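You operate a simulated robot arm through the tools that you are given. There is no shell and no other tool. Be economical: measure what you need, move in short steps, check, and stop when the job is done.

You are at the controls of a simulated robot arm. One attempt, no reset.

Task
Tighten the three terminal screws to the torque on the torque card, the yellow screw first.
Fine: swing the red clamp on and leave it on; stand the electric screwdriver back in its cup; no red lamp.

Only the result counts: the job must be done as asked and must still hold three seconds after the hand-in. Knocking over, shifting, dropping, spilling or breaking anything else fails it.

Robot
A 6-joint arm with a two-finger parallel gripper, fixed in place. Base frame: the origin is at the foot of the arm, x ahead of it, y to its left, z up; the work surface is at about z = 860. Lengths are in mm, angles in degrees, forces in N, time in s.
With the tool pointing down near the work surface it reaches from about 260 to 680 mm from the base axis. Its first joint turns from -66.0 to 66.0 degrees. Payload 2.9 kg.
The TCP is the grasp point between the finger pads, 30 mm short of the fingertips. In the tool frame z runs along the fingers and y along their closing line. Largest opening 110 mm; finger width 20, thickness 10; the body of the gripper, 48 by 112 mm, starts 55 mm behind the TCP.
Orientation is that of the tool frame in the base frame, as a unit quaternion [x, y, z, w]. With the fingers straight down and closing along the base's y, the tool's x points along the base's -x, its y along +y and its z along -z.

Tools
- The arm moves only by the tool play_rows. Its argument "deltas" is text: rows parted by semicolons, each of 7 numbers parted by spaces: the turn, a rotation vector about the base's x, y, z in units of 4 degrees (1.0 is 4 degrees), then the shift along the base's x, y, z in units of 20 mm (1.0 is 20 mm), then the finger opening in mm, from 0 to 110. In form: wx wy wz dx dy dz grip; .... A call has 1 to 20 rows; each row shifts and turns the commanded pose from where the row before left it. A call with a number of a shift or a turn outside -1 to 1 is refused whole. Rows are played at 5 a second. More than 50 mm and 8.6 degrees between two rows, or a gripper value outside its range, and nothing of the call is played. Where a pose cannot be reached the arm comes as near as it can. A force on the tool above 40 N (or 10 N above the force at the start of the call, whichever is more), or a blocked arm, ends the call early, and 0.2 s more pass. The fingers move at their own pace (about 108 mm/s each) and stop on an object; they squeeze with about 36 N. The grip force told is the motor's: it shows also when the fingers shut on nothing. Time passes only in rows, and 0.2 s behind the last, so rows that do not move let the fingers close. It gives the time, the measured TCP pose, the force on the tool (base axes), the opening and the grip force at its end, in the units of the frame above (readings bear some noise).
- Cameras (640 x 400 px; columns grow to the right, rows downward): "scene" is fixed at [76.4, 442.7, 1413.6]; the picture's right is [-0.70, -0.72, 0.00], its down [-0.24, 0.23, -0.94] and it looks along [0.68, -0.66, -0.33] (base axes); focal length 298 px, centre (320, 200). "wrist" rides on the gripper at [-36, 0, -57] in the tool frame; the picture's right is [0.00, -1.00, 0.00], its down [0.97, 0.00, -0.24] and it looks along [0.24, 0.00, 0.97] (tool axes); focal length 218 px, centre (320, 200).
- camera(camera): a new picture of that camera. The clock stands still meanwhile.
- point_at(camera, pixels): for up to 12 pixels [column, row] of the newest picture of that camera ("zoom" is the newest enlarged one), the place [x, y, z] in the base frame of the surface seen there, good to about 3 mm, but the place of the scene camera against the robot may be out by one fixed shift of up to 18 mm in any direction. The clock stands still meanwhile.
- enlarge(camera, box): a new picture of the part [left, top, right, bottom] of that camera's present view, enlarged. The clock stands still meanwhile.
- finish_job(): hands the job in; it is judged then, once.

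Go step by step. Measure first, check grasps and placings, and put right what went wrong. The budget is 80 turns and 46 pictures, counting those below and the enlarged ones. Unless the task says otherwise, let go and move clear before handing in, and close with one line.

The tools are called as a command line: name --argument value ..., lists and objects as JSON in quotes. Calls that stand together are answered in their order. play_rows: Moves the arm, as the interface text tells. Its arguments: {"type":"object","properties":{"deltas":{"type":"string"}},"required":["deltas"]} The other tools are called the same way: camera (camera) takes a picture; point_at (camera, pixels) gives the place of the surface under pixels of a picture; enlarge (camera, box) takes an enlarged picture of a part of a camera's view; finish_job () hands the job in.

At the start:

```text
time_s: 0.0
eef_pos: [338.4, 115.7, 1296.6]
tool_rot: [0.0, 1.0, 0.0, 0.001]
ft_force: [0.0, 0.1, -0.8]
width: 110.1
grip_force: 0.0
```

scene: 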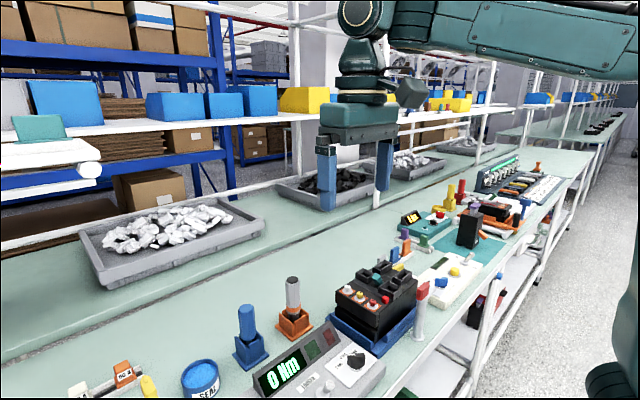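
wrist: 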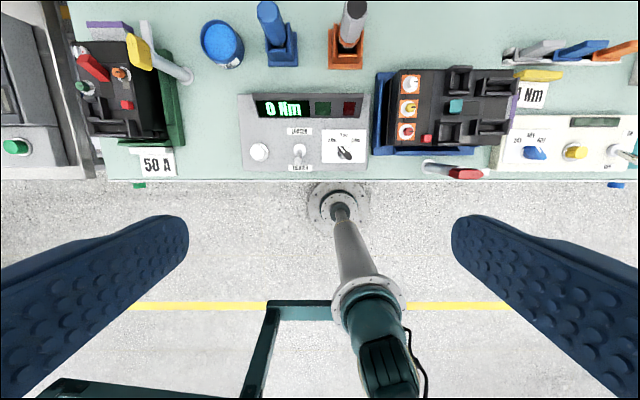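

The wrist view shows a controller with a "0 Nm" display near (300,130), a terminal block with three screws at about (408,85–130), and two tool cups, blue and orange. I'll enlarge these to read the labels.

enlarge --camera "wrist" --box '[230, 0, 390, 190]'

enlarge --camera "wrist" --box '[360, 20, 640, 195]'

enlarge --camera "scene" --box '[180, 240, 460, 400]'

```text
2.11 times, centred on (310, 95) of wrist
```

zoom: 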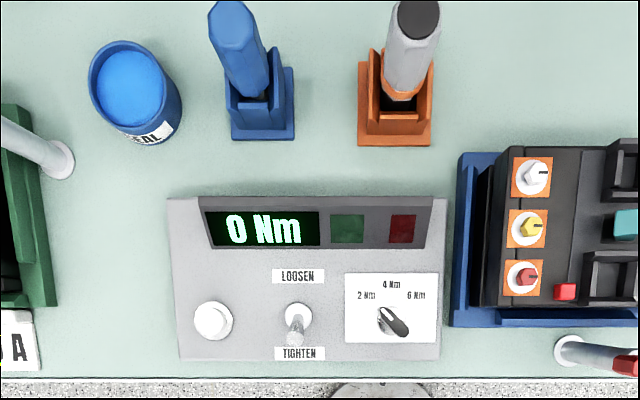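

```text
2.29 times, centred on (500, 108) of wrist
```

zoom: 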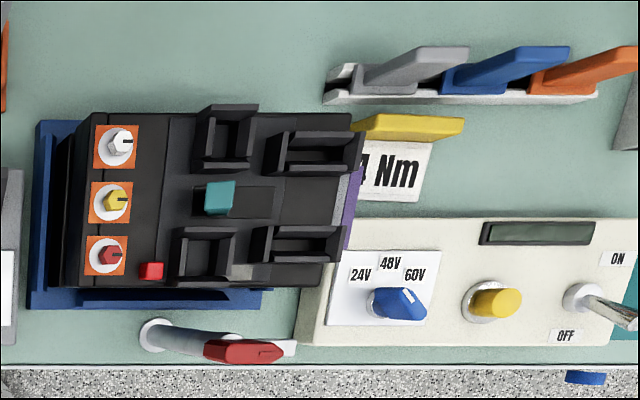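

```text
2.29 times, centred on (320, 320) of scene
```

zoom: 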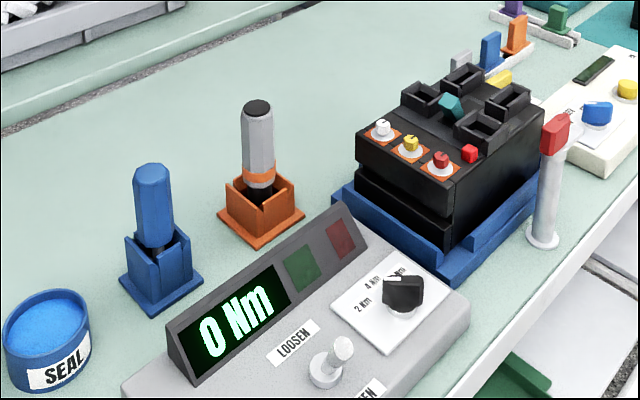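

The torque card reads "… 4 Nm" but is partly hidden, so I'll check it closer. First I'll measure the main objects.

camera --camera "wrist"

point_at --camera "wrist" --pixels '[[411, 85], [408, 108], [406, 132], [428, 139], [270, 8], [352, 10], [260, 152], [300, 152], [345, 152], [466, 173], [430, 168], [530, 95]]'

point_at --camera "scene" --pixels '[[347, 294], [359, 301], [372, 309], [385, 306], [246, 316], [292, 283], [324, 391], [357, 361], [423, 290], [418, 335], [340, 315], [365, 290]]'

```text
40 pictures are left
```

wrist: 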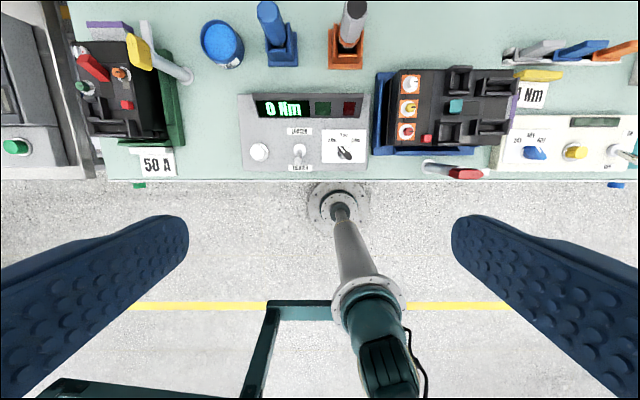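

```text
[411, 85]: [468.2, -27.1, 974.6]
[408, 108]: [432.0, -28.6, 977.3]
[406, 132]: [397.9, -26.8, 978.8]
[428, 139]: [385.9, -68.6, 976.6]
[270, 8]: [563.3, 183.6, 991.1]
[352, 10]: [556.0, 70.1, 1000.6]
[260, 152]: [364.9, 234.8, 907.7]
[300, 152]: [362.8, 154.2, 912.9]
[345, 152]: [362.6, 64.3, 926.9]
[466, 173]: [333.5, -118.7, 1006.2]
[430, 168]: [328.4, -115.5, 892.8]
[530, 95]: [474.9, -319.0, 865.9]
```

```text
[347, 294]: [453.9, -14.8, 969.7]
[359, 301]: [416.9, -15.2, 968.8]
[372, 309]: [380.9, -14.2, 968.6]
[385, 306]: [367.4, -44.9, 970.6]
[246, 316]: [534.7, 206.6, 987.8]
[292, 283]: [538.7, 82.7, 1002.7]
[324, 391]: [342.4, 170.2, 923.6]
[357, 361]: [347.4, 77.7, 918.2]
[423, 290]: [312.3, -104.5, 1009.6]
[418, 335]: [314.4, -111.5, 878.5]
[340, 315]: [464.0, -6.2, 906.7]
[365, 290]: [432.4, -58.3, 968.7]
```

Screws sit at x≈468/432/398, y≈-28, z≈975, and the scene camera is offset by about (-15,+13,-7). I'll move the wrist camera above and closer to read the dial, the switch and the tools.

play_rows --deltas "0 0 0 0.54 -0.6 -0.9 110;0 0 0 0.54 -0.6 -0.9 110;0 0 0 0.54 -0.6 -0.9 110;0 0 0 0.54 -0.6 -0.9 110;0 0 0 0.54 -0.6 -0.9 110;0 0 0 0.54 -0.6 -0.9 110;0 0 0 0.54 -0.6 -0.9 110;0 0 0 0.54 -0.6 -0.9 110"

camera --camera "wrist"

```text
time_s: 1.8
eef_pos: [426.3, 19.2, 1152.5]
tool_rot: [0.0, 1.0, 0.0, 0.001]
ft_force: [0.0, -0.2, -0.3]
width: 110.0
grip_force: 0.1
```

```text
39 pictures are left
```

wrist: 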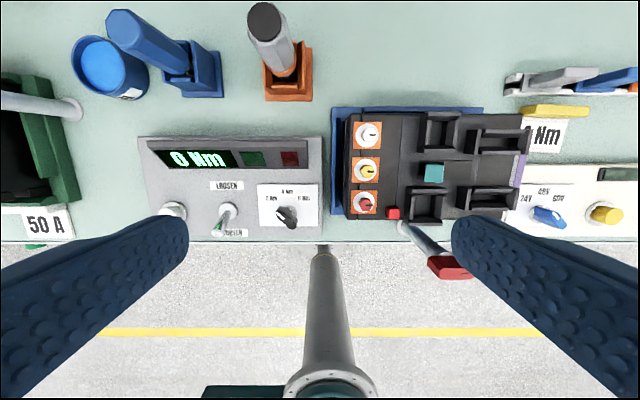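

enlarge --camera "wrist" --box '[140, 130, 340, 255]'

enlarge --camera "wrist" --box '[90, 0, 330, 150]'

enlarge --camera "wrist" --box '[325, 100, 545, 290]'

```text
3.20 times, centred on (240, 192) of wrist
```

zoom: 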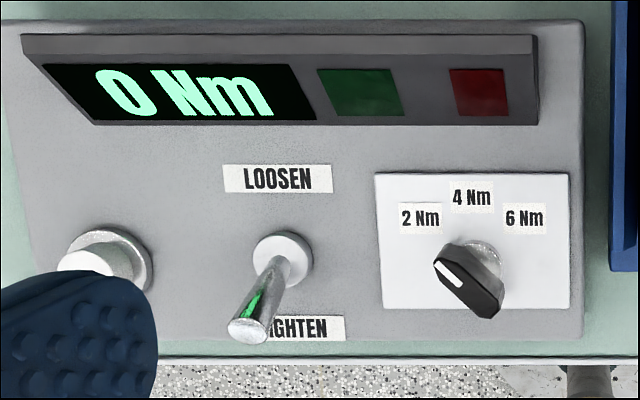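

```text
2.67 times, centred on (210, 75) of wrist
```

zoom: 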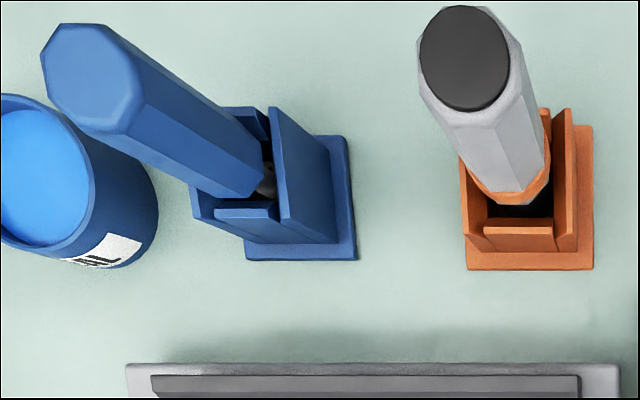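

```text
2.11 times, centred on (435, 195) of wrist
```

zoom: 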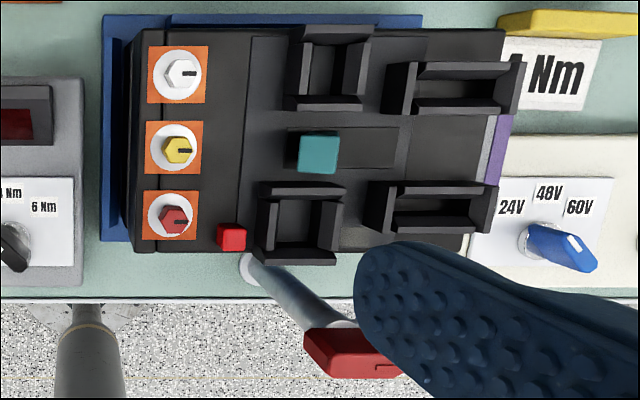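

The dial at zoom (470,280) points to 2 Nm and the switch points to TIGHTEN. I'll slide towards -y to read the whole card and see the clamp, and zoom the scene camera on the two drivers.

play_rows --deltas "0 0 0 0 -1 0 110;0 0 0 0 -1 0 110;0 0 0 0 -1 0 110;0 0 0 0 -1 0 110;0 0 0 0 -1 0 110;0 0 0 0 -1 0 110;0 0 0 0 -1 0 110;0 0 0 0 -1 0 110;0 0 0 0 -1 0 110;0 0 0 0 -1 0 110;0 0 0 0 -1 0 110"

camera --camera "wrist"

enlarge --camera "scene" --box '[220, 260, 340, 380]'

```text
time_s: 4.2
eef_pos: [425.5, -199.0, 1154.0]
tool_rot: [0.0, 1.0, 0.0, 0.001]
ft_force: [0.6, -0.1, -0.3]
width: 110.1
grip_force: 0.0
```

```text
35 pictures are left
```

wrist: 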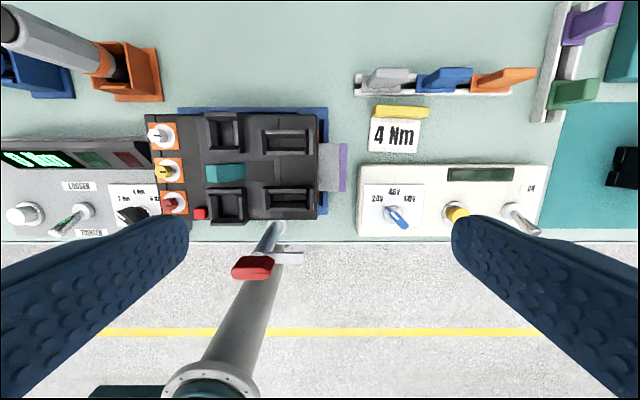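

```text
3.33 times, centred on (280, 320) of scene
```

zoom: 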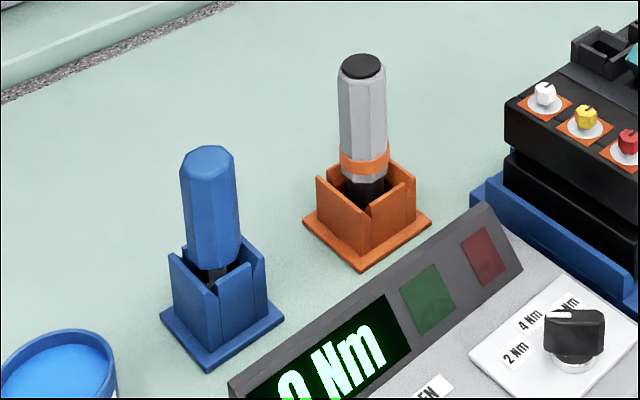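

The card reads "4 Nm", so the dial must go from 2 to 4. The grey driver with the black cap in the orange cup is the electric one. Now a closer look at the clamp.

enlarge --camera "wrist" --box '[140, 95, 350, 290]'

enlarge --camera "scene" --box '[330, 240, 460, 360]'

point_at --camera "wrist" --pixels '[[240, 268], [255, 268], [268, 265], [285, 258], [300, 258], [260, 240], [280, 226], [330, 165], [342, 165], [318, 210], [175, 137], [175, 200]]'

```text
2.05 times, centred on (245, 192) of wrist
```

zoom: 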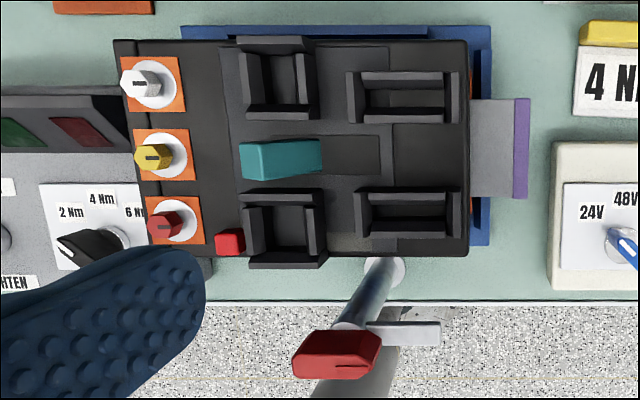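

```text
3.33 times, centred on (395, 300) of scene
```

zoom: 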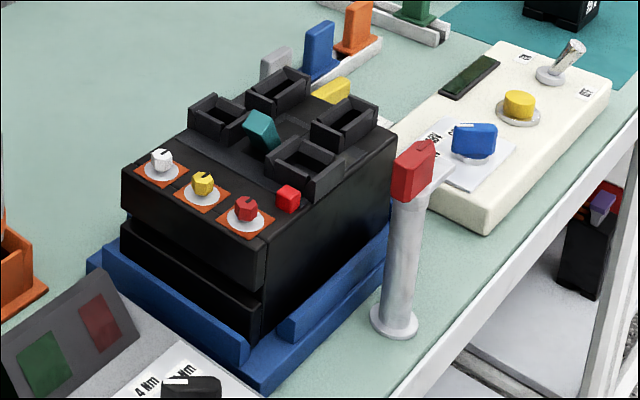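

```text
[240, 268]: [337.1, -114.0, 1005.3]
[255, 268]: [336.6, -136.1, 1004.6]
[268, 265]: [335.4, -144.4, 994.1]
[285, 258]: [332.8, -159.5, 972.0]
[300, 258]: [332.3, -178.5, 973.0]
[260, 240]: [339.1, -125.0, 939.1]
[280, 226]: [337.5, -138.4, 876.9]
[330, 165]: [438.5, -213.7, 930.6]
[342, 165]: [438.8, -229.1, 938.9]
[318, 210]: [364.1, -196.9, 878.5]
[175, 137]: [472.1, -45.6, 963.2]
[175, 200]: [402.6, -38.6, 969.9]
```

The red handle is at the top of the post, near x≈337, y≈-105…-145, z≈1005, with a grey arm pointing to -y at z≈972. I'll move above it and look straight down.

play_rows --deltas "0 0 0 -0.9 0.73 -0.5 110;0 0 0 -0.9 0.73 -0.5 110;0 0 0 -0.9 0.73 -0.5 110;0 0 0 -0.9 0.73 -0.5 110;0 0 0 -0.9 0.73 -0.5 110"

camera --camera "wrist"

```text
time_s: 5.4
eef_pos: [335.5, -127.9, 1101.9]
tool_rot: [0.0, 1.0, 0.0, 0.0]
ft_force: [-0.2, 0.8, 1.3]
width: 110.0
grip_force: 0.0
```

```text
31 pictures are left
```

wrist: 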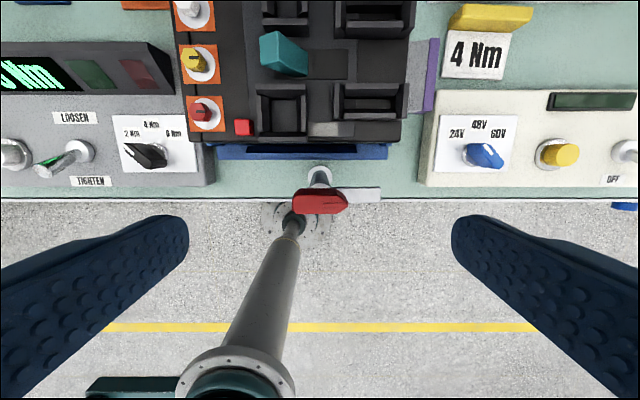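

The handle spans (292–348, 190–213) and the arm (345–380, 187–202). I'll measure them precisely along with the dial.

point_at --camera "wrist" --pixels '[[295, 201], [320, 203], [346, 203], [320, 191], [320, 212], [360, 195], [379, 195], [318, 178], [330, 129], [135, 150], [150, 155], [162, 160]]'

enlarge --camera "wrist" --box '[240, 100, 420, 230]'

```text
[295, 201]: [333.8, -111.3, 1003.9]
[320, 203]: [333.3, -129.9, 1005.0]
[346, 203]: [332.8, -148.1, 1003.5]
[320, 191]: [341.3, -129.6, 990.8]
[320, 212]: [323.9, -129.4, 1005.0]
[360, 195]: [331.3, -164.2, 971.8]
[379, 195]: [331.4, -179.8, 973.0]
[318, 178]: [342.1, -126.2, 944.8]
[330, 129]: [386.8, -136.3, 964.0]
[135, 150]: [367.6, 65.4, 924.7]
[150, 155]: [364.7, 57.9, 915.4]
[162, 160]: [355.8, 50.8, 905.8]
```

```text
3.08 times, centred on (330, 165) of wrist
```

zoom: 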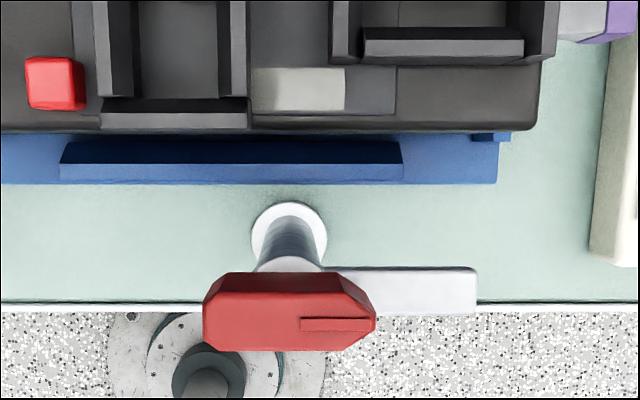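

Handle centre is about (332,-129), 18 mm thick in x and 38 mm long in y. I'll turn the tool -90° so the fingers grip across x, then swing it +90° so the arm points to +x over the block.

play_rows --deltas "0 0 -1 0 0 -0.1 60;0 0 -1 0 0 -0.1 60;0 0 -1 0 0 -0.1 60;0 0 -1 0 0 -0.1 60;0 0 -1 0 0 -0.1 60;0 0 -1 0 0 -0.1 60;0 0 -1 0 0 -0.1 60;0 0 -1 0 0 -0.1 60;0 0 -1 0 0 -0.1 60;0 0 -1 0 0 -0.1 60;0 0 -1 0 0 -0.1 60;0 0 -1 0 0 -0.1 60;0 0 -1 0 0 -0.1 60;0 0 -1 0 0 -0.1 60;0 0 -1 0 0 -0.1 60;0 0 -1 0 0 -0.1 60;0 0 -1 0 0 -0.1 60;0 0 -1 0 0 -0.1 60;0 0 -1 -0.1 -0.05 -0.1 60;0 0 -1 -0.1 -0.05 -0.1 60"

play_rows --deltas "0 0 -0.85 0 0 0 50;0 0 -0.85 0 0 0 50;0 0 -0.85 0 0 0 50"

camera --camera "wrist"

```text
time_s: 9.6
eef_pos: [331.2, -130.8, 1062.0]
tool_rot: [0.643, 0.766, -0.001, 0.001]
ft_force: [0.1, 0.3, -0.4]
width: 59.9
grip_force: 0.1
```

```text
time_s: 10.4
eef_pos: [332.0, -130.1, 1062.5]
tool_rot: [0.709, 0.705, 0.0, 0.001]
ft_force: [0.4, 0.3, 0.7]
width: 50.3
grip_force: 0.1
```

```text
29 pictures are left
```

wrist: 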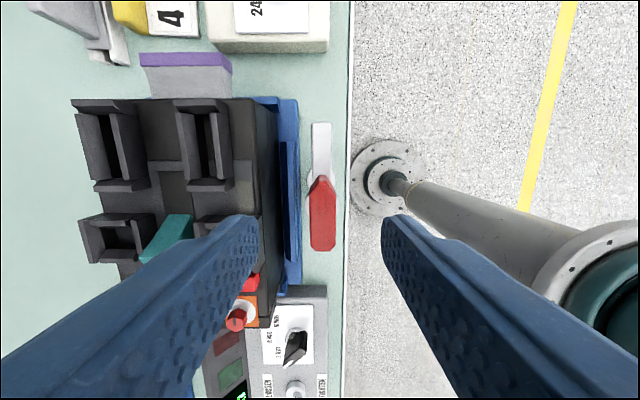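

The handle is centred between the fingers at column 322. I'll descend 50 mm to z≈1012 and close.

play_rows --deltas "0 0 0 0 0 -0.9 50;0 0 0 0 0 -0.9 50;0 0 0 0 0 -0.7 50;0 0 0 0 0 0 0;0 0 0 0 0 0 0"

```text
time_s: 11.6
eef_pos: [329.8, -128.2, 1012.0]
tool_rot: [0.709, 0.706, -0.001, 0.0]
ft_force: [-2.8, 0.7, -0.9]
width: 14.9
grip_force: 44.8
```

Gripped at 14.9 mm wide. Now I'll swing in steps.

play_rows --deltas "0 0 1 0 0 0 0;0 0 1 0 0 0 0;0 0 1 0 0 0 0;0 0 1 0 0 0 0;0 0 1 0 0 0 0"

camera --camera "wrist"

```text
time_s: 12.8
eef_pos: [331.2, -128.0, 1014.0]
tool_rot: [0.573, 0.819, 0.0, -0.001]
ft_force: [-10.5, 18.0, 10.7]
width: 14.8
grip_force: 44.9
```

```text
28 pictures are left
```

wrist: 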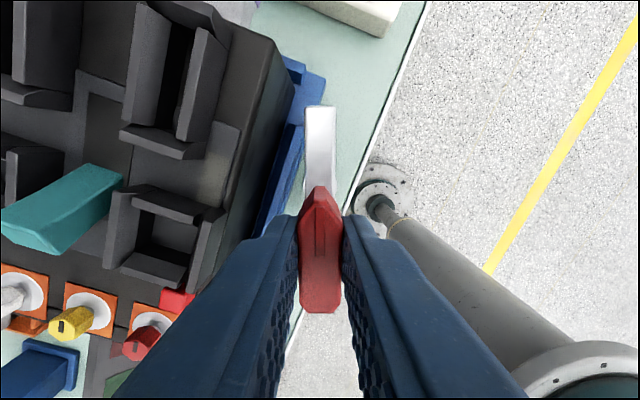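

The arm follows the turn, but the side force of (-10,+18) N says the pivot is a bit off the grip centre. I'll shift a few mm with that force and re-check.

play_rows --deltas "0 0 0 -0.05 0.1 0.05 0;0 0 0 0 0 0 0"

```text
time_s: 13.4
eef_pos: [330.1, -127.9, 1013.3]
tool_rot: [0.576, 0.818, 0.0, 0.001]
ft_force: [7.6, 0.9, -13.7]
width: 14.9
grip_force: 45.0
```

play_rows --deltas "0 0 1 0.01 0.02 -0.03 0;0 0 1 -0.01 0.018 0 0;0 0 1 -0.01 0.018 0 0;0 0 1 -0.01 0.018 0 0;0 0 1 -0.012 0.016 0 0"

```text
time_s: 14.7
eef_pos: [330.6, -127.8, 1013.8]
tool_rot: [0.426, 0.905, -0.002, 0.004]
ft_force: [4.5, -5.3, -5.2]
width: 14.8
grip_force: 45.4
stopped in row 5: the force on the tool passed its limit (the readings are from after the stop); the commanded pose is now the measured one
```

The force limit tripped at the end, at about 40° of swing. Current forces are small, so I'll continue in shorter pieces.

play_rows --deltas "0 0 0.5 0 0 0 0;0 0 0.5 0 0 0 0;0 0 0.5 0 0 0 0;0 0 0.5 0 0 0 0"

camera --camera "wrist"

```text
time_s: 15.7
eef_pos: [330.9, -128.1, 1013.0]
tool_rot: [0.362, 0.932, -0.002, 0.004]
ft_force: [5.7, -9.8, -23.2]
width: 14.7
grip_force: 45.2
```

```text
27 pictures are left
```

wrist: 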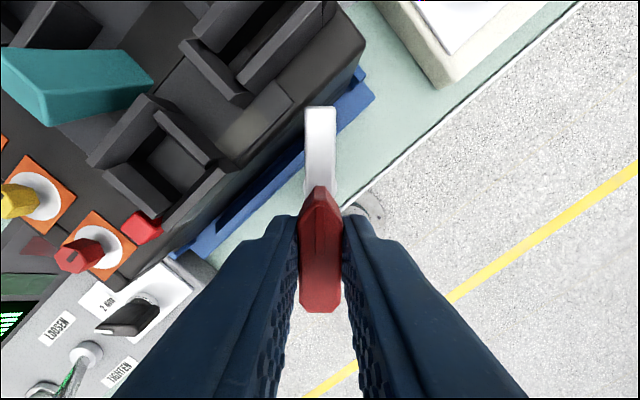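

The swing is at about 48°, following well. The -23 N pull means I'm slightly high, so I'll lower 1 mm and continue.

play_rows --deltas "0 0 0.5 0.01 -0.03 -0.05 0;0 0 0.5 0 0 0 0;0 0 0.5 0 0 0 0;0 0 0.5 0 0 0 0;0 0 0.5 0 0 0 0;0 0 0.5 0 0 0 0"

```text
time_s: 17.1
eef_pos: [330.5, -126.8, 1013.8]
tool_rot: [0.262, 0.965, 0.0, 0.005]
ft_force: [8.7, 3.6, 15.0]
width: 14.8
grip_force: 44.8
```

play_rows --deltas "0 0 0.5 0.01 0 0.03 0;0 0 0.5 0 0 0 0;0 0 0.5 0 0 0 0;0 0 0.5 0 0 0 0;0 0 0.5 0 0 0 0;0 0 0.5 0 0 0 0;0 0 0.5 0 0 0 0"

camera --camera "wrist"

```text
time_s: 18.7
eef_pos: [330.3, -126.6, 1013.3]
tool_rot: [0.143, 0.99, 0.001, 0.005]
ft_force: [14.9, 3.3, 5.2]
width: 15.0
grip_force: 45.0
```

```text
26 pictures are left
```

wrist: 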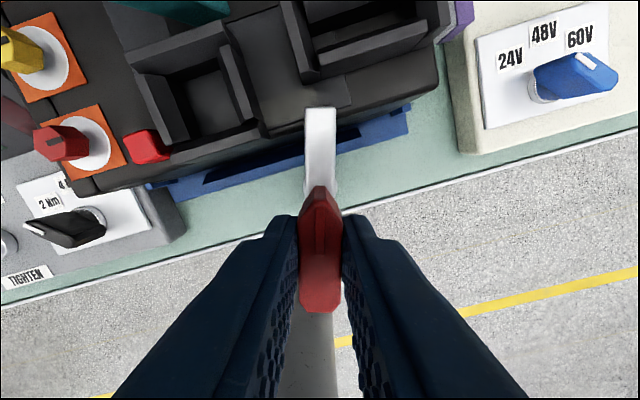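

The arm tip at (320,115) is now over the block's edge. I'll do the last 16°.

play_rows --deltas "0 0 0.5 0.02 0 0 0;0 0 0.5 0.01 0 0 0;0 0 0.5 0 0 0 0;0 0 0.5 0 0 0 0;0 0 0.5 0 0 0 0;0 0 0.5 0 0 0 0;0 0 0.5 0 0 0 0;0 0 0.5 0 0 0 0"

camera --camera "wrist"

```text
time_s: 20.5
eef_pos: [330.9, -127.6, 1011.6]
tool_rot: [0.004, 1.0, 0.001, 0.003]
ft_force: [6.8, 12.6, -2.3]
width: 14.8
grip_force: 45.2
```

```text
25 pictures are left
```

wrist: 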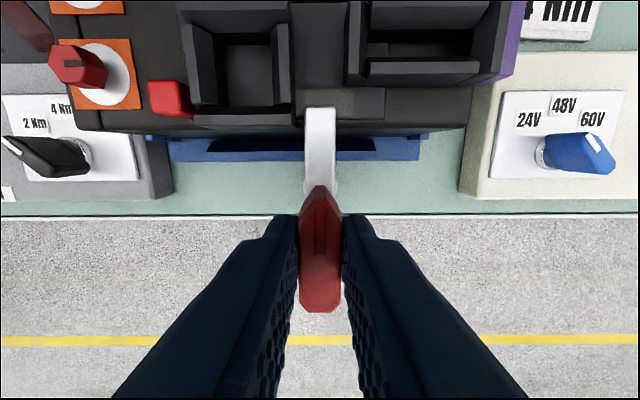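

The arm now points straight at the block and rests over its grey pad. I'll release, rise, and check it from above.

play_rows --deltas "0 0 0 0 0 0 40;0 0 0 0 0 0 40;0 0 0 0 0 1 40;0 0 0 0 0 1 40;0 0 0 0 0 1 40;0 0 0 0 0 1 40"

enlarge --camera "wrist" --box '[240, 100, 420, 230]'

enlarge --camera "scene" --box '[320, 230, 460, 360]'

```text
time_s: 21.9
eef_pos: [331.1, -127.4, 1093.8]
tool_rot: [0.004, 1.0, 0.0, 0.004]
ft_force: [-0.3, -0.2, 0.1]
width: 39.9
grip_force: 0.2
```

```text
3.08 times, centred on (330, 165) of wrist
```

zoom: 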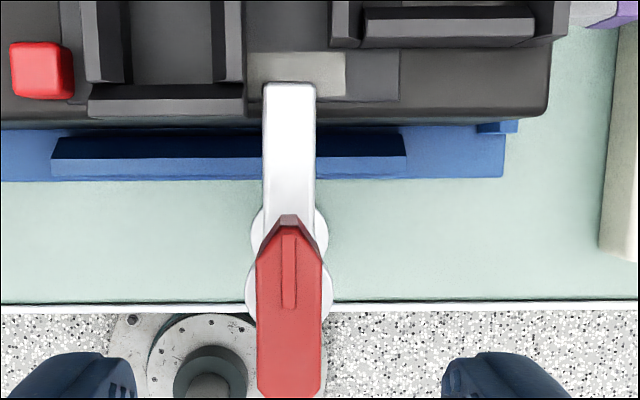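

```text
3.08 times, centred on (390, 295) of scene
```

zoom: 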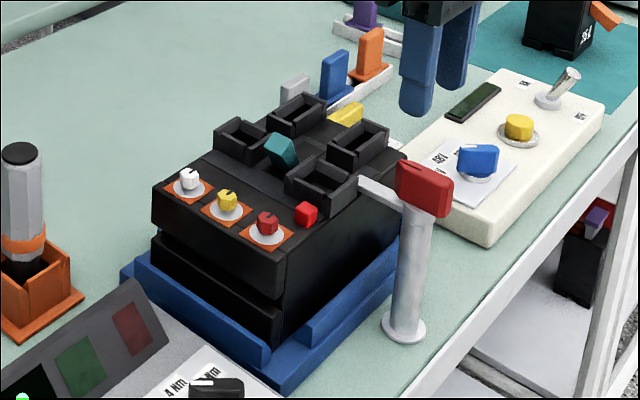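

The clamp is on, with its tip on the pad. Next I'll go above the torque dial for a close look.

play_rows --deltas "0 0 0 0.13 0.94 0 40;0 0 0 0.13 0.94 0 40;0 0 0 0.13 0.94 0 40;0 0 0 0.13 0.94 0 40;0 0 0 0.13 0.94 0 40;0 0 0 0.13 0.94 0 40;0 0 0 0.13 0.94 0 40;0 0 0 0.13 0.94 0 40;0 0 0 0.13 0.94 0 40;0 0 0 0.13 0.94 0 40;0 0 0 0 0 -1 40;0 0 0 0 0 -1 40;0 0 0 0 0 -1 40;0 0 0 0 0 -1 40"

camera --camera "wrist"

```text
time_s: 24.9
eef_pos: [356.7, 60.2, 1014.4]
tool_rot: [0.005, 1.0, 0.001, 0.004]
ft_force: [0.1, 0.5, 0.5]
width: 39.9
grip_force: 0.0
```

```text
22 pictures are left
```

wrist: 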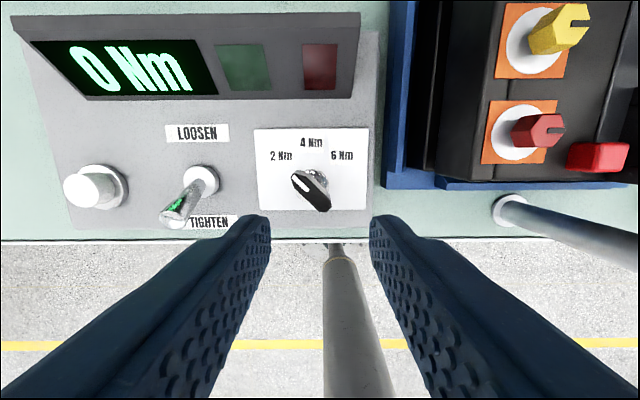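

enlarge --camera "wrist" --box '[250, 120, 380, 220]'

point_at --camera "wrist" --pixels '[[297, 178], [310, 190], [323, 203], [305, 196], [316, 178], [321, 174], [282, 156], [311, 143], [342, 155], [180, 205], [202, 172]]'

```text
4.00 times, centred on (315, 170) of wrist
```

zoom: 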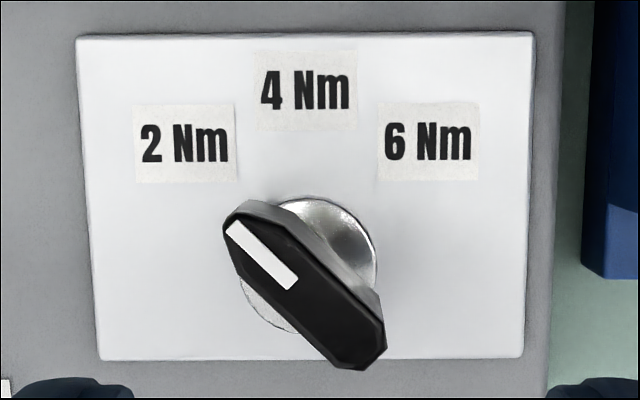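

```text
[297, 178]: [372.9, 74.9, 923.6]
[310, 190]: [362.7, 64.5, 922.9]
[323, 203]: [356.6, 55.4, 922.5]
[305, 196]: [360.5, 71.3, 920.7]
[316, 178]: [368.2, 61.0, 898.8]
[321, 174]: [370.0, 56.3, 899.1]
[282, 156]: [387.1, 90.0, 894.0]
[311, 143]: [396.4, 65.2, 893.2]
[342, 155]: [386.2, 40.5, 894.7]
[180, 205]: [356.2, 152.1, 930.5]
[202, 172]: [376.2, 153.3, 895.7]
```

The knob centre is about (364,64), its top is at z≈923, and the bar points 45° to the left. I'll turn the tool +45°, centre it, and come down to z≈936.

play_rows --deltas "0 0 0.95 0.03 0.015 0 40;0 0 0.95 0.03 0.015 0 40;0 0 0.95 0.03 0.015 0 40;0 0 0.95 0.03 0.015 0 40;0 0 0.95 0.03 0.015 0 40;0 0 0.95 0.03 0.015 0 40;0 0 0.95 0.03 0.015 0 40;0 0 0.95 0.03 0.015 0 40;0 0 0.95 0.03 0.015 0 40;0 0 0.95 0.03 0.015 0 40;0 0 0.95 0.03 0.015 0 40;0 0 0.95 0.03 0.015 0 40;0 0 0 0 0 -0.95 40;0 0 0 0 0 -0.95 40;0 0 0 0 0 -0.5 40"

camera --camera "wrist"

```text
time_s: 28.1
eef_pos: [365.0, 63.3, 965.4]
tool_rot: [-0.383, 0.924, 0.002, 0.004]
ft_force: [0.3, 0.5, -0.2]
width: 39.8
grip_force: 0.0
```

```text
20 pictures are left
```

wrist: 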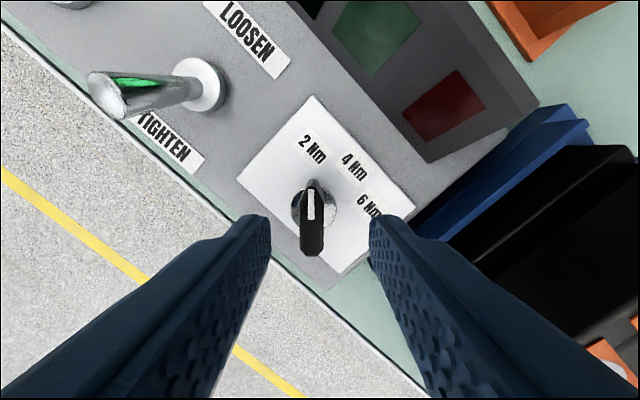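

The bar lines up with the fingers and sits ~3 mm left of centre (column 312). I'll correct that, go down and close.

play_rows --deltas "0 0 0 -0.1 0.1 -0.5 40;0 0 0 0 0 -0.95 40;0 0 0 0 0 0 0;0 0 0 0 0 0 0"

```text
time_s: 29.1
eef_pos: [361.8, 66.8, 934.5]
tool_rot: [-0.384, 0.923, 0.003, 0.003]
ft_force: [-8.2, 7.2, 1.9]
width: 11.9
grip_force: 45.1
```

Gripped at 11.9 mm. I'll turn clockwise in small steps.

play_rows --deltas "0 0 -0.5 -0.03 0.03 0 0;0 0 -0.6 0 0 0 0;0 0 -0.6 0 0 0 0;0 0 -0.6 0 0 0 0;0 0 -0.6 0 0 0 0;0 0 -0.6 0 0 0 0"

```text
time_s: 30.5
eef_pos: [361.8, 66.5, 935.2]
tool_rot: [-0.269, 0.963, 0.002, 0.004]
ft_force: [-1.0, 13.3, -18.0]
width: 11.8
grip_force: 45.0
```

play_rows --deltas "0 0 -0.6 0 0.04 -0.03 0;0 0 -0.6 0 0 0 0;0 0 -0.6 0 0 0 0;0 0 -0.6 0 0 0 0;0 0 -0.6 0 0 0 0;0 0 -0.6 0 0 0 0"

```text
time_s: 31.9
eef_pos: [360.8, 67.7, 936.2]
tool_rot: [-0.145, 0.989, 0.0, 0.003]
ft_force: [-1.0, 0.2, -28.5]
width: 11.8
grip_force: 45.3
```

play_rows --deltas "0 0 -0.6 0 0 -0.06 0;0 0 -0.6 0 0 0 0;0 0 -0.6 0 0 0 0;0 0 -0.6 0 0 0 0;0 0 -0.6 0 0 0 0;0 0 -0.6 0 0 0 0;0 0 -0.6 0 0 0 0;0 0 0 0 0 0 0"

camera --camera "wrist"

```text
time_s: 33.7
eef_pos: [362.1, 66.6, 935.1]
tool_rot: [0.0, 1.0, 0.0, 0.005]
ft_force: [-12.7, -5.6, 35.2]
width: 11.5
grip_force: 45.2
```

```text
19 pictures are left
```

wrist: 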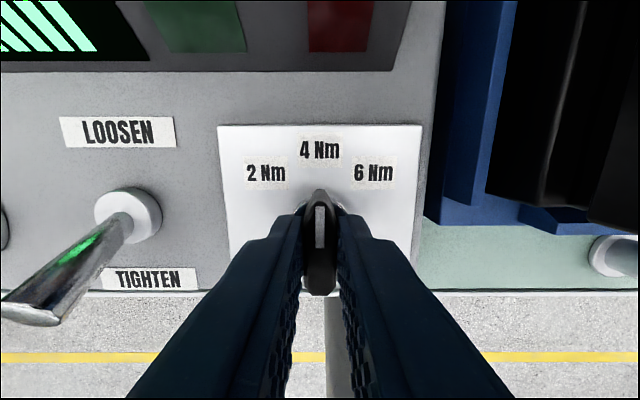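

The knob points to 4 Nm. I'll release, rise and move over the electric screwdriver.

play_rows --deltas "0 0 0 0 0 0.05 40;0 0 0 0 0 0 40;0 0 0 0 0 0.5 40;0 0 0 0 0 1 40;0 0 0 0 0 1 40;0 0 0 0 0 1 60;0 0 0 0 0 1 60;0 0 0 0 0 1 60;0 0 0 0 0 1 60;0 0 0 0 0 1 60;0 0 0 0.8 0 0.5 60;0 0 0 1 0 0 60;0 0 0 1 0 0 60;0 0 0 1 0 0 60;0 0 0 1 0 0 60;0 0 0 1 0 0 60;0 0 0 1 0 0 60;0 0 0 1 0 0 60"

camera --camera "wrist"

```text
time_s: 37.5
eef_pos: [517.0, 67.2, 1094.4]
tool_rot: [0.001, 1.0, 0.001, 0.003]
ft_force: [-0.7, -0.7, 0.3]
width: 59.9
grip_force: 0.1
```

```text
18 pictures are left
```

wrist: 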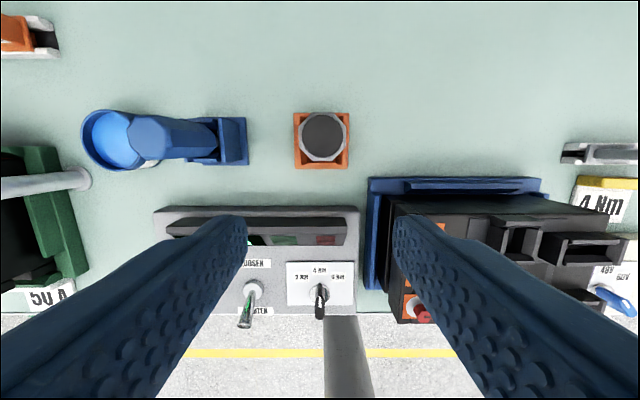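

point_at --camera "wrist" --pixels '[[323, 136], [300, 136], [346, 136], [323, 113], [323, 158], [322, 166], [298, 116], [347, 166]]'

enlarge --camera "wrist" --box '[270, 90, 380, 190]'

point_at --camera "scene" --pixels '[[293, 279], [292, 300], [292, 309], [292, 317], [300, 318], [292, 325], [286, 334], [293, 341]]'

```text
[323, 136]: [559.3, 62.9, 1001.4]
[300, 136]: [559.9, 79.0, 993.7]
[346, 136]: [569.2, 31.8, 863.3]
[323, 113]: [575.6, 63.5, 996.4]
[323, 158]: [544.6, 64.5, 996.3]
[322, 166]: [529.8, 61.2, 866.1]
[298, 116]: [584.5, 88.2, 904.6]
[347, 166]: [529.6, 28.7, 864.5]
```

```text
4.00 times, centred on (325, 140) of wrist
```

zoom: 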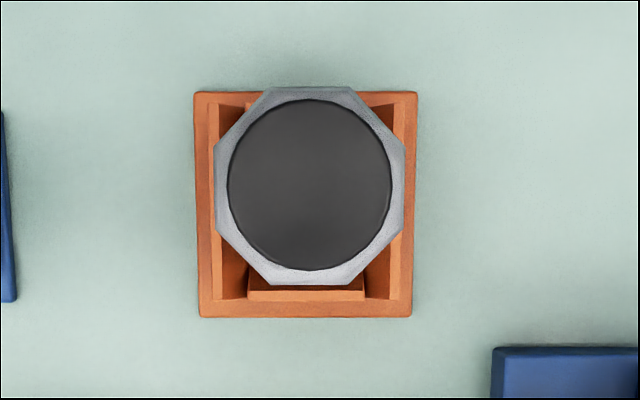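

```text
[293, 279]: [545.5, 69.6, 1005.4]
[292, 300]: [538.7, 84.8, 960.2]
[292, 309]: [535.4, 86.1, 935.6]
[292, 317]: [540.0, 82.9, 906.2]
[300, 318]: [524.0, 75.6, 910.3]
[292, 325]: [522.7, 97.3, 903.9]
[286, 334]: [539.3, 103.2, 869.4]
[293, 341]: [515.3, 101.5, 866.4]
```

The driver's centre is (559.5,63.3), its top is at z≈1001 and its flats face ±y. I'll go above it, descend to z≈971 and grip.

play_rows --deltas "0 0 0 0.7 -0.07 0 60;0 0 0 0.7 -0.07 0 60;0 0 0 0.7 -0.07 0 60;0 0 0 0 0 -1 60;0 0 0 0 0 -1 60;0 0 0 0 0 -1 60;0 0 0 0 0 -1 60;0 0 0 0 0 -1 60;0 0 0 0 0 -1 60;0 0 0 0 0 -0.1 60;0 0 0 0 0 0 60"

```text
time_s: 39.9
eef_pos: [559.1, 63.0, 972.5]
tool_rot: [0.001, 1.0, 0.001, 0.005]
ft_force: [0.5, 0.0, -0.6]
width: 59.9
grip_force: 0.0
```

play_rows --deltas "0 0 0 0 0 0 0;0 0 0 0 0 0 0;0 0 0 0 0 0 0;0 0 0 0 0 0.2 0;0 0 0 0 0 0.5 0;0 0 0 0 0 0.8 0;0 0 0 0 0 1 0"

```text
time_s: 41.5
eef_pos: [558.4, 62.5, 1022.7]
tool_rot: [0.001, 1.0, 0.0, 0.005]
ft_force: [0.7, -0.2, -3.3]
width: 33.0
grip_force: 36.1
```

The driver is gripped at 33.0 mm and lifting. I'll raise it clear, correct the slight tilt, and look at it from the scene camera.

play_rows --deltas "0 0.06 0 0 0 1 0;0 0.06 0 0 0 1 0;0 0 0 0 0 1 0;0 0 0 0 0 1 0;0 0 0 0 0 0 0"

enlarge --camera "scene" --box '[210, 170, 370, 350]'

```text
time_s: 42.7
eef_pos: [560.4, 63.1, 1103.5]
tool_rot: [0.002, 1.0, 0.0, 0.0]
ft_force: [-0.1, -0.6, -3.4]
width: 32.9
grip_force: 36.0
```

```text
2.22 times, centred on (290, 260) of scene
```

zoom: 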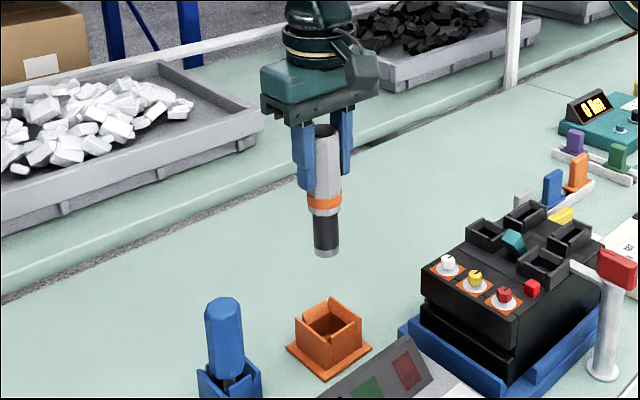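

The driver ends in a socket at zoom (327,253). I'll measure its tip and the screws through the zoom.

point_at --camera "zoom" --pixels '[[327, 254], [320, 254], [327, 245], [327, 135], [447, 261], [474, 273], [503, 291], [458, 268], [487, 284], [332, 325]]'

```text
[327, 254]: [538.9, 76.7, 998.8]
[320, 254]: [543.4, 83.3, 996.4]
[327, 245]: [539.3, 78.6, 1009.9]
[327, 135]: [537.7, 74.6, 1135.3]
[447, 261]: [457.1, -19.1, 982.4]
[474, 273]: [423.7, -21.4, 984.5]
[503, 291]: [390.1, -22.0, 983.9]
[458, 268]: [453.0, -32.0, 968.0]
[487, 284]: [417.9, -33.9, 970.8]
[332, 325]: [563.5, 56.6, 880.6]
```

The socket tip is about 106 mm below the TCP. I'll move so the wrist camera is right above the screws to measure them precisely.

play_rows --deltas "0 0 0 -0.9 -0.455 0.15 0;0 0 0 -0.9 -0.455 0.15 0;0 0 0 -0.9 -0.455 0.15 0;0 0 0 -0.9 -0.455 0.15 0;0 0 0 -0.9 -0.455 0.15 0;0 0 0 -0.9 -0.455 0.15 0;0 0 0 -0.9 -0.455 0.15 0;0 0 0 -0.9 -0.455 0.15 0;0 0 0 -0.9 -0.455 0.15 0;0 0 0 -0.9 -0.455 0.15 0;0 0 0 0 0 0 0"

camera --camera "wrist"

```text
time_s: 45.1
eef_pos: [380.0, -28.1, 1132.8]
tool_rot: [0.001, 1.0, 0.002, 0.0]
ft_force: [0.5, 0.1, -4.5]
width: 33.1
grip_force: 35.7
```

```text
15 pictures are left
```

wrist: 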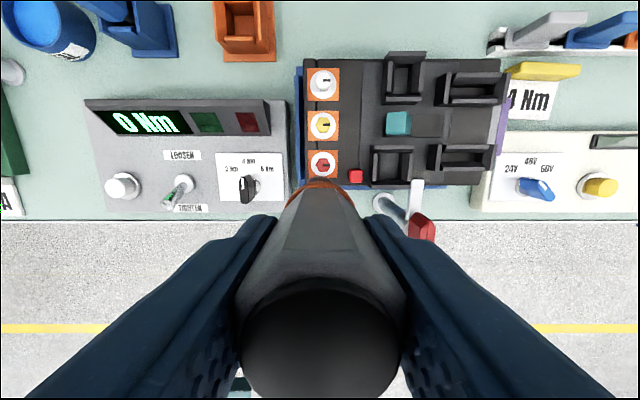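

enlarge --camera "wrist" --box '[290, 55, 380, 195]'

```text
2.86 times, centred on (335, 125) of wrist
```

zoom: 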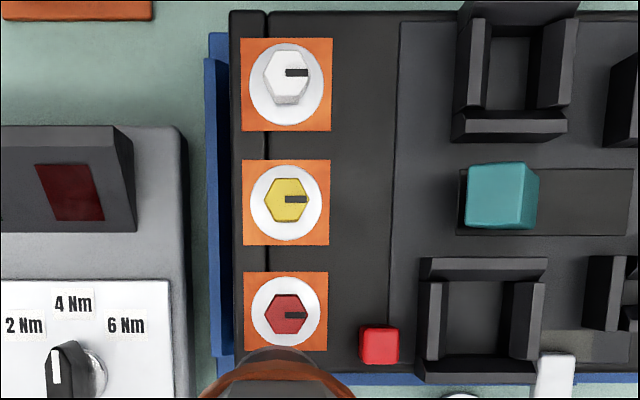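

point_at --camera "zoom" --pixels '[[286, 200], [285, 70], [286, 310], [276, 200], [286, 215], [286, 235], [286, 167], [257, 200], [315, 200], [258, 310], [286, 275], [250, 85]]'

```text
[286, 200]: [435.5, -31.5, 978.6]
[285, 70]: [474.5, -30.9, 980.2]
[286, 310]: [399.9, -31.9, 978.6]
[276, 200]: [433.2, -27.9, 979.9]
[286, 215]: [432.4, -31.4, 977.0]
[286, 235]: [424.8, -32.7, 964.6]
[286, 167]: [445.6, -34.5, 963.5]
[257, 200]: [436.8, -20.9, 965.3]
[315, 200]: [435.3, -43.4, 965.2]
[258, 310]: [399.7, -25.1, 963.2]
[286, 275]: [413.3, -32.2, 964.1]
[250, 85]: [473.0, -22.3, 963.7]
```

Computed screw centres are yellow (435,-31.4), red (399,-31.6) and white (471.5,-31.2), with tops at z≈979. I'll move above yellow with the tip ~15 mm clear and check the alignment.

play_rows --deltas "0 0 0 0.9 -0.055 0 0;0 0 0 0.9 -0.055 0 0;0 0 0 0.9 -0.055 -0.4 0;0 0 0 0 0 -0.9 0;0 0 0 0 0 -0.1 0"

enlarge --camera "scene" --box '[310, 220, 410, 340]'

```text
time_s: 46.3
eef_pos: [433.2, -31.7, 1104.9]
tool_rot: [0.001, 1.0, 0.0, 0.0]
ft_force: [-0.1, 0.3, -3.2]
width: 32.9
grip_force: 35.6
```

```text
3.33 times, centred on (360, 280) of scene
```

zoom: 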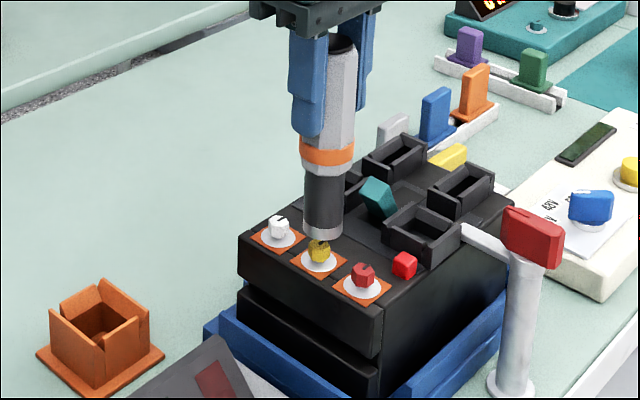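

The socket lines up with the yellow head (column ~321 against 320). I'll descend slowly.

play_rows --deltas "0 0 0 0.02 0.01 -0.15 0;0 0 0 0.02 0 -0.15 0;0 0 0 0 0 -0.15 0;0 0 0 0 0 -0.15 0;0 0 0 0 0 -0.1 0"

```text
time_s: 47.5
eef_pos: [434.7, -30.7, 1089.4]
tool_rot: [0.0, 1.0, 0.001, 0.0]
ft_force: [0.0, 0.2, -4.7]
width: 33.1
grip_force: 35.7
```

play_rows --deltas "0 0 0 -0.02 -0.02 -0.1 0;0 0 0 0 0 -0.1 0;0 0 0 0 0 -0.1 0;0 0 0 0 0 -0.1 0"

enlarge --camera "scene" --box '[300, 240, 420, 400]'

```text
time_s: 48.5
eef_pos: [435.9, -31.8, 1083.4]
tool_rot: [0.0, 1.0, 0.0, 0.0]
ft_force: [-1.0, -1.1, -1.6]
width: 33.1
grip_force: 35.9
```

```text
2.50 times, centred on (360, 320) of scene
```

zoom: 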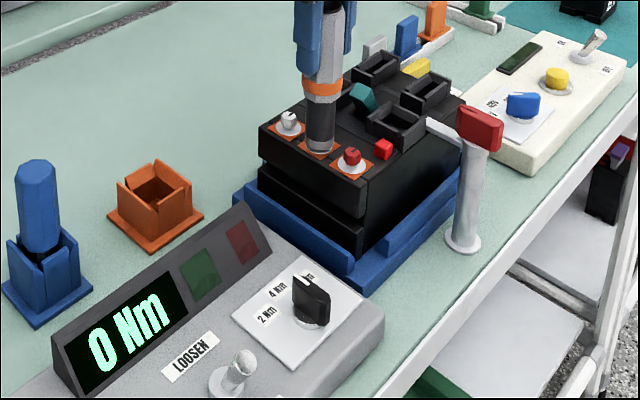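

The socket is going over the head with no meaningful contact force yet. I'll continue pressing down gently.

play_rows --deltas "0 0 0 -0.02 0 -0.08 0;0 0 0 0 0 -0.08 0;0 0 0 0 0 -0.08 0"

```text
time_s: 49.3
eef_pos: [433.7, -29.7, 1079.5]
tool_rot: [0.0, 1.0, 0.0, 0.001]
ft_force: [0.0, -0.7, 6.0]
width: 33.0
grip_force: 35.7
```

Contact at z≈1079.5 (about 9 N). I'll press slightly, dwell and look at the display.

play_rows --deltas "0 0 0 0.02 -0.02 -0.05 0;0 0 0 0 0 0 0;0 0 0 0 0 0 0;0 0 0 0 0 0 0;0 0 0 0 0 0 0"

enlarge --camera "scene" --box '[300, 240, 420, 400]'

```text
time_s: 50.5
eef_pos: [434.8, -30.1, 1077.7]
tool_rot: [0.001, 1.0, 0.0, 0.0]
ft_force: [0.8, 1.9, 6.8]
width: 33.1
grip_force: 36.0
```

```text
2.50 times, centred on (360, 320) of scene
```

zoom: 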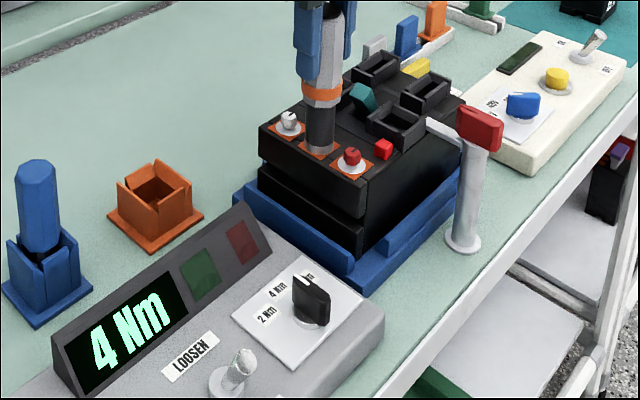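

The display now reads 4 Nm, so the yellow screw is being driven. I'll dwell a little longer to be sure, then lift.

play_rows --deltas "0 0 0 0 0 -0.03 0;0 0 0 0 0 0 0;0 0 0 0 0 0 0;0 0 0 0 0 0 0;0 0 0 0 0 0 0;0 0 0 0 0 0 0"

enlarge --camera "scene" --box '[300, 240, 420, 400]'

```text
time_s: 51.9
eef_pos: [436.0, -30.9, 1077.4]
tool_rot: [0.001, 1.0, -0.001, 0.0]
ft_force: [1.6, -0.8, 10.0]
width: 33.1
grip_force: 36.0
```

```text
2.50 times, centred on (360, 320) of scene
```

zoom: 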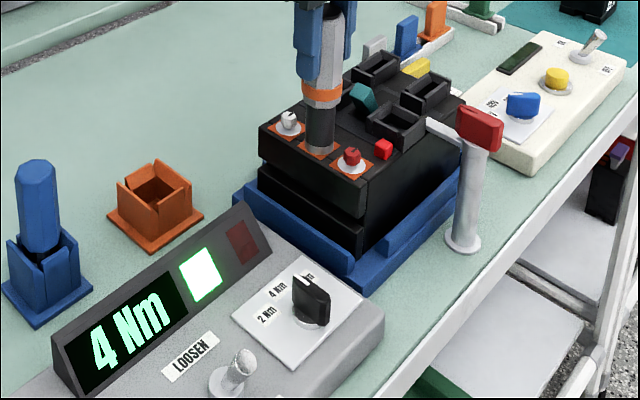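

The green lamp is lit, so the yellow screw is done. I'll lift, move 36 mm to the red screw and descend to just above contact.

play_rows --deltas "0 0 0 0 0 0.4 0;0 0 0 0 0 0.8 0;0 0 0 -0.9 -0.01 0.2 0;0 0 0 -0.9 -0.01 0 0;0 0 0 0 0 0 0;0 0 0 0 0 -0.5 0;0 0 0 0 0 -0.4 0;0 0 0 0 0 -0.1 0;0 0 0 0 0 0 0"

```text
time_s: 53.9
eef_pos: [398.2, -33.0, 1084.2]
tool_rot: [0.001, 1.0, 0.001, 0.0]
ft_force: [-0.7, 0.3, -3.4]
width: 33.3
grip_force: 35.8
```

play_rows --deltas "0 0 0 0.02 0.03 -0.1 0;0 0 0 0 0 -0.1 0;0 0 0 0 0 -0.08 0;0 0 0 0 0 -0.06 0"

enlarge --camera "scene" --box '[300, 240, 420, 400]'

```text
time_s: 54.9
eef_pos: [399.0, -32.0, 1078.6]
tool_rot: [0.002, 1.0, 0.0, 0.001]
ft_force: [-2.1, -6.7, 11.3]
width: 33.0
grip_force: 36.2
```

```text
2.50 times, centred on (360, 320) of scene
```

zoom: 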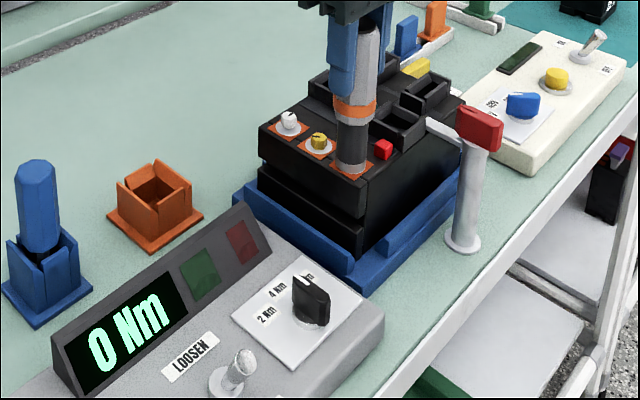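

Seated on the red screw with about 14 N. I'll hold it for about 2.5 s.

play_rows --deltas "0 0 0 0 -0.02 -0.04 0;0 0 0 0 0 0 0;0 0 0 0 0 0 0;0 0 0 0 0 -0.02 0;0 0 0 0 0 0 0;0 0 0 0 0 0 0;0 0 0 0 0 0 0;0 0 0 0 0 0 0;0 0 0 0 0 0 0;0 0 0 0 0 0 0;0 0 0 0 0 0 0"

enlarge --camera "scene" --box '[300, 240, 420, 400]'

```text
time_s: 57.3
eef_pos: [399.4, -32.5, 1076.6]
tool_rot: [0.0, 1.0, -0.001, 0.0]
ft_force: [0.2, 4.6, 14.5]
width: 33.1
grip_force: 36.1
```

```text
2.50 times, centred on (360, 320) of scene
```

zoom: 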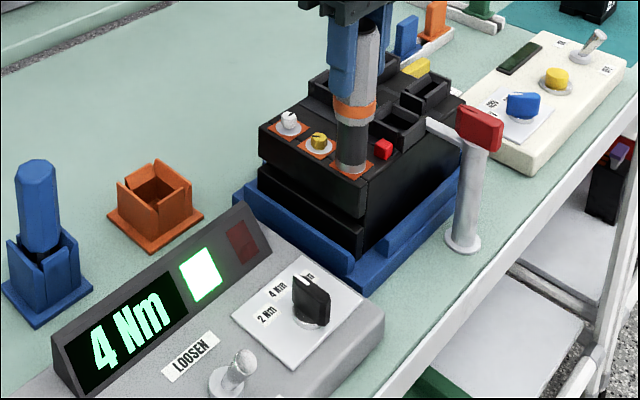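

Red is done too (green lamp, 4 Nm). Next is the white screw at x≈471.5.

play_rows --deltas "0 0 0 0 0 0.4 0;0 0 0 0 0 0.8 0;0 0 0 0 0 0.3 0;0 0 0 0.9 0.01 0 0;0 0 0 0.9 0.01 0 0;0 0 0 0.9 0.01 0 0;0 0 0 0.92 0 0 0;0 0 0 0 0 0 0;0 0 0 0 0 -0.6 0;0 0 0 0 0 -0.4 0;0 0 0 0 0 -0.1 0;0 0 0 0 0 0 0"

```text
time_s: 59.9
eef_pos: [471.2, -32.3, 1083.8]
tool_rot: [0.001, 1.0, 0.0, 0.0]
ft_force: [-0.8, 0.1, -3.9]
width: 33.0
grip_force: 36.2
```

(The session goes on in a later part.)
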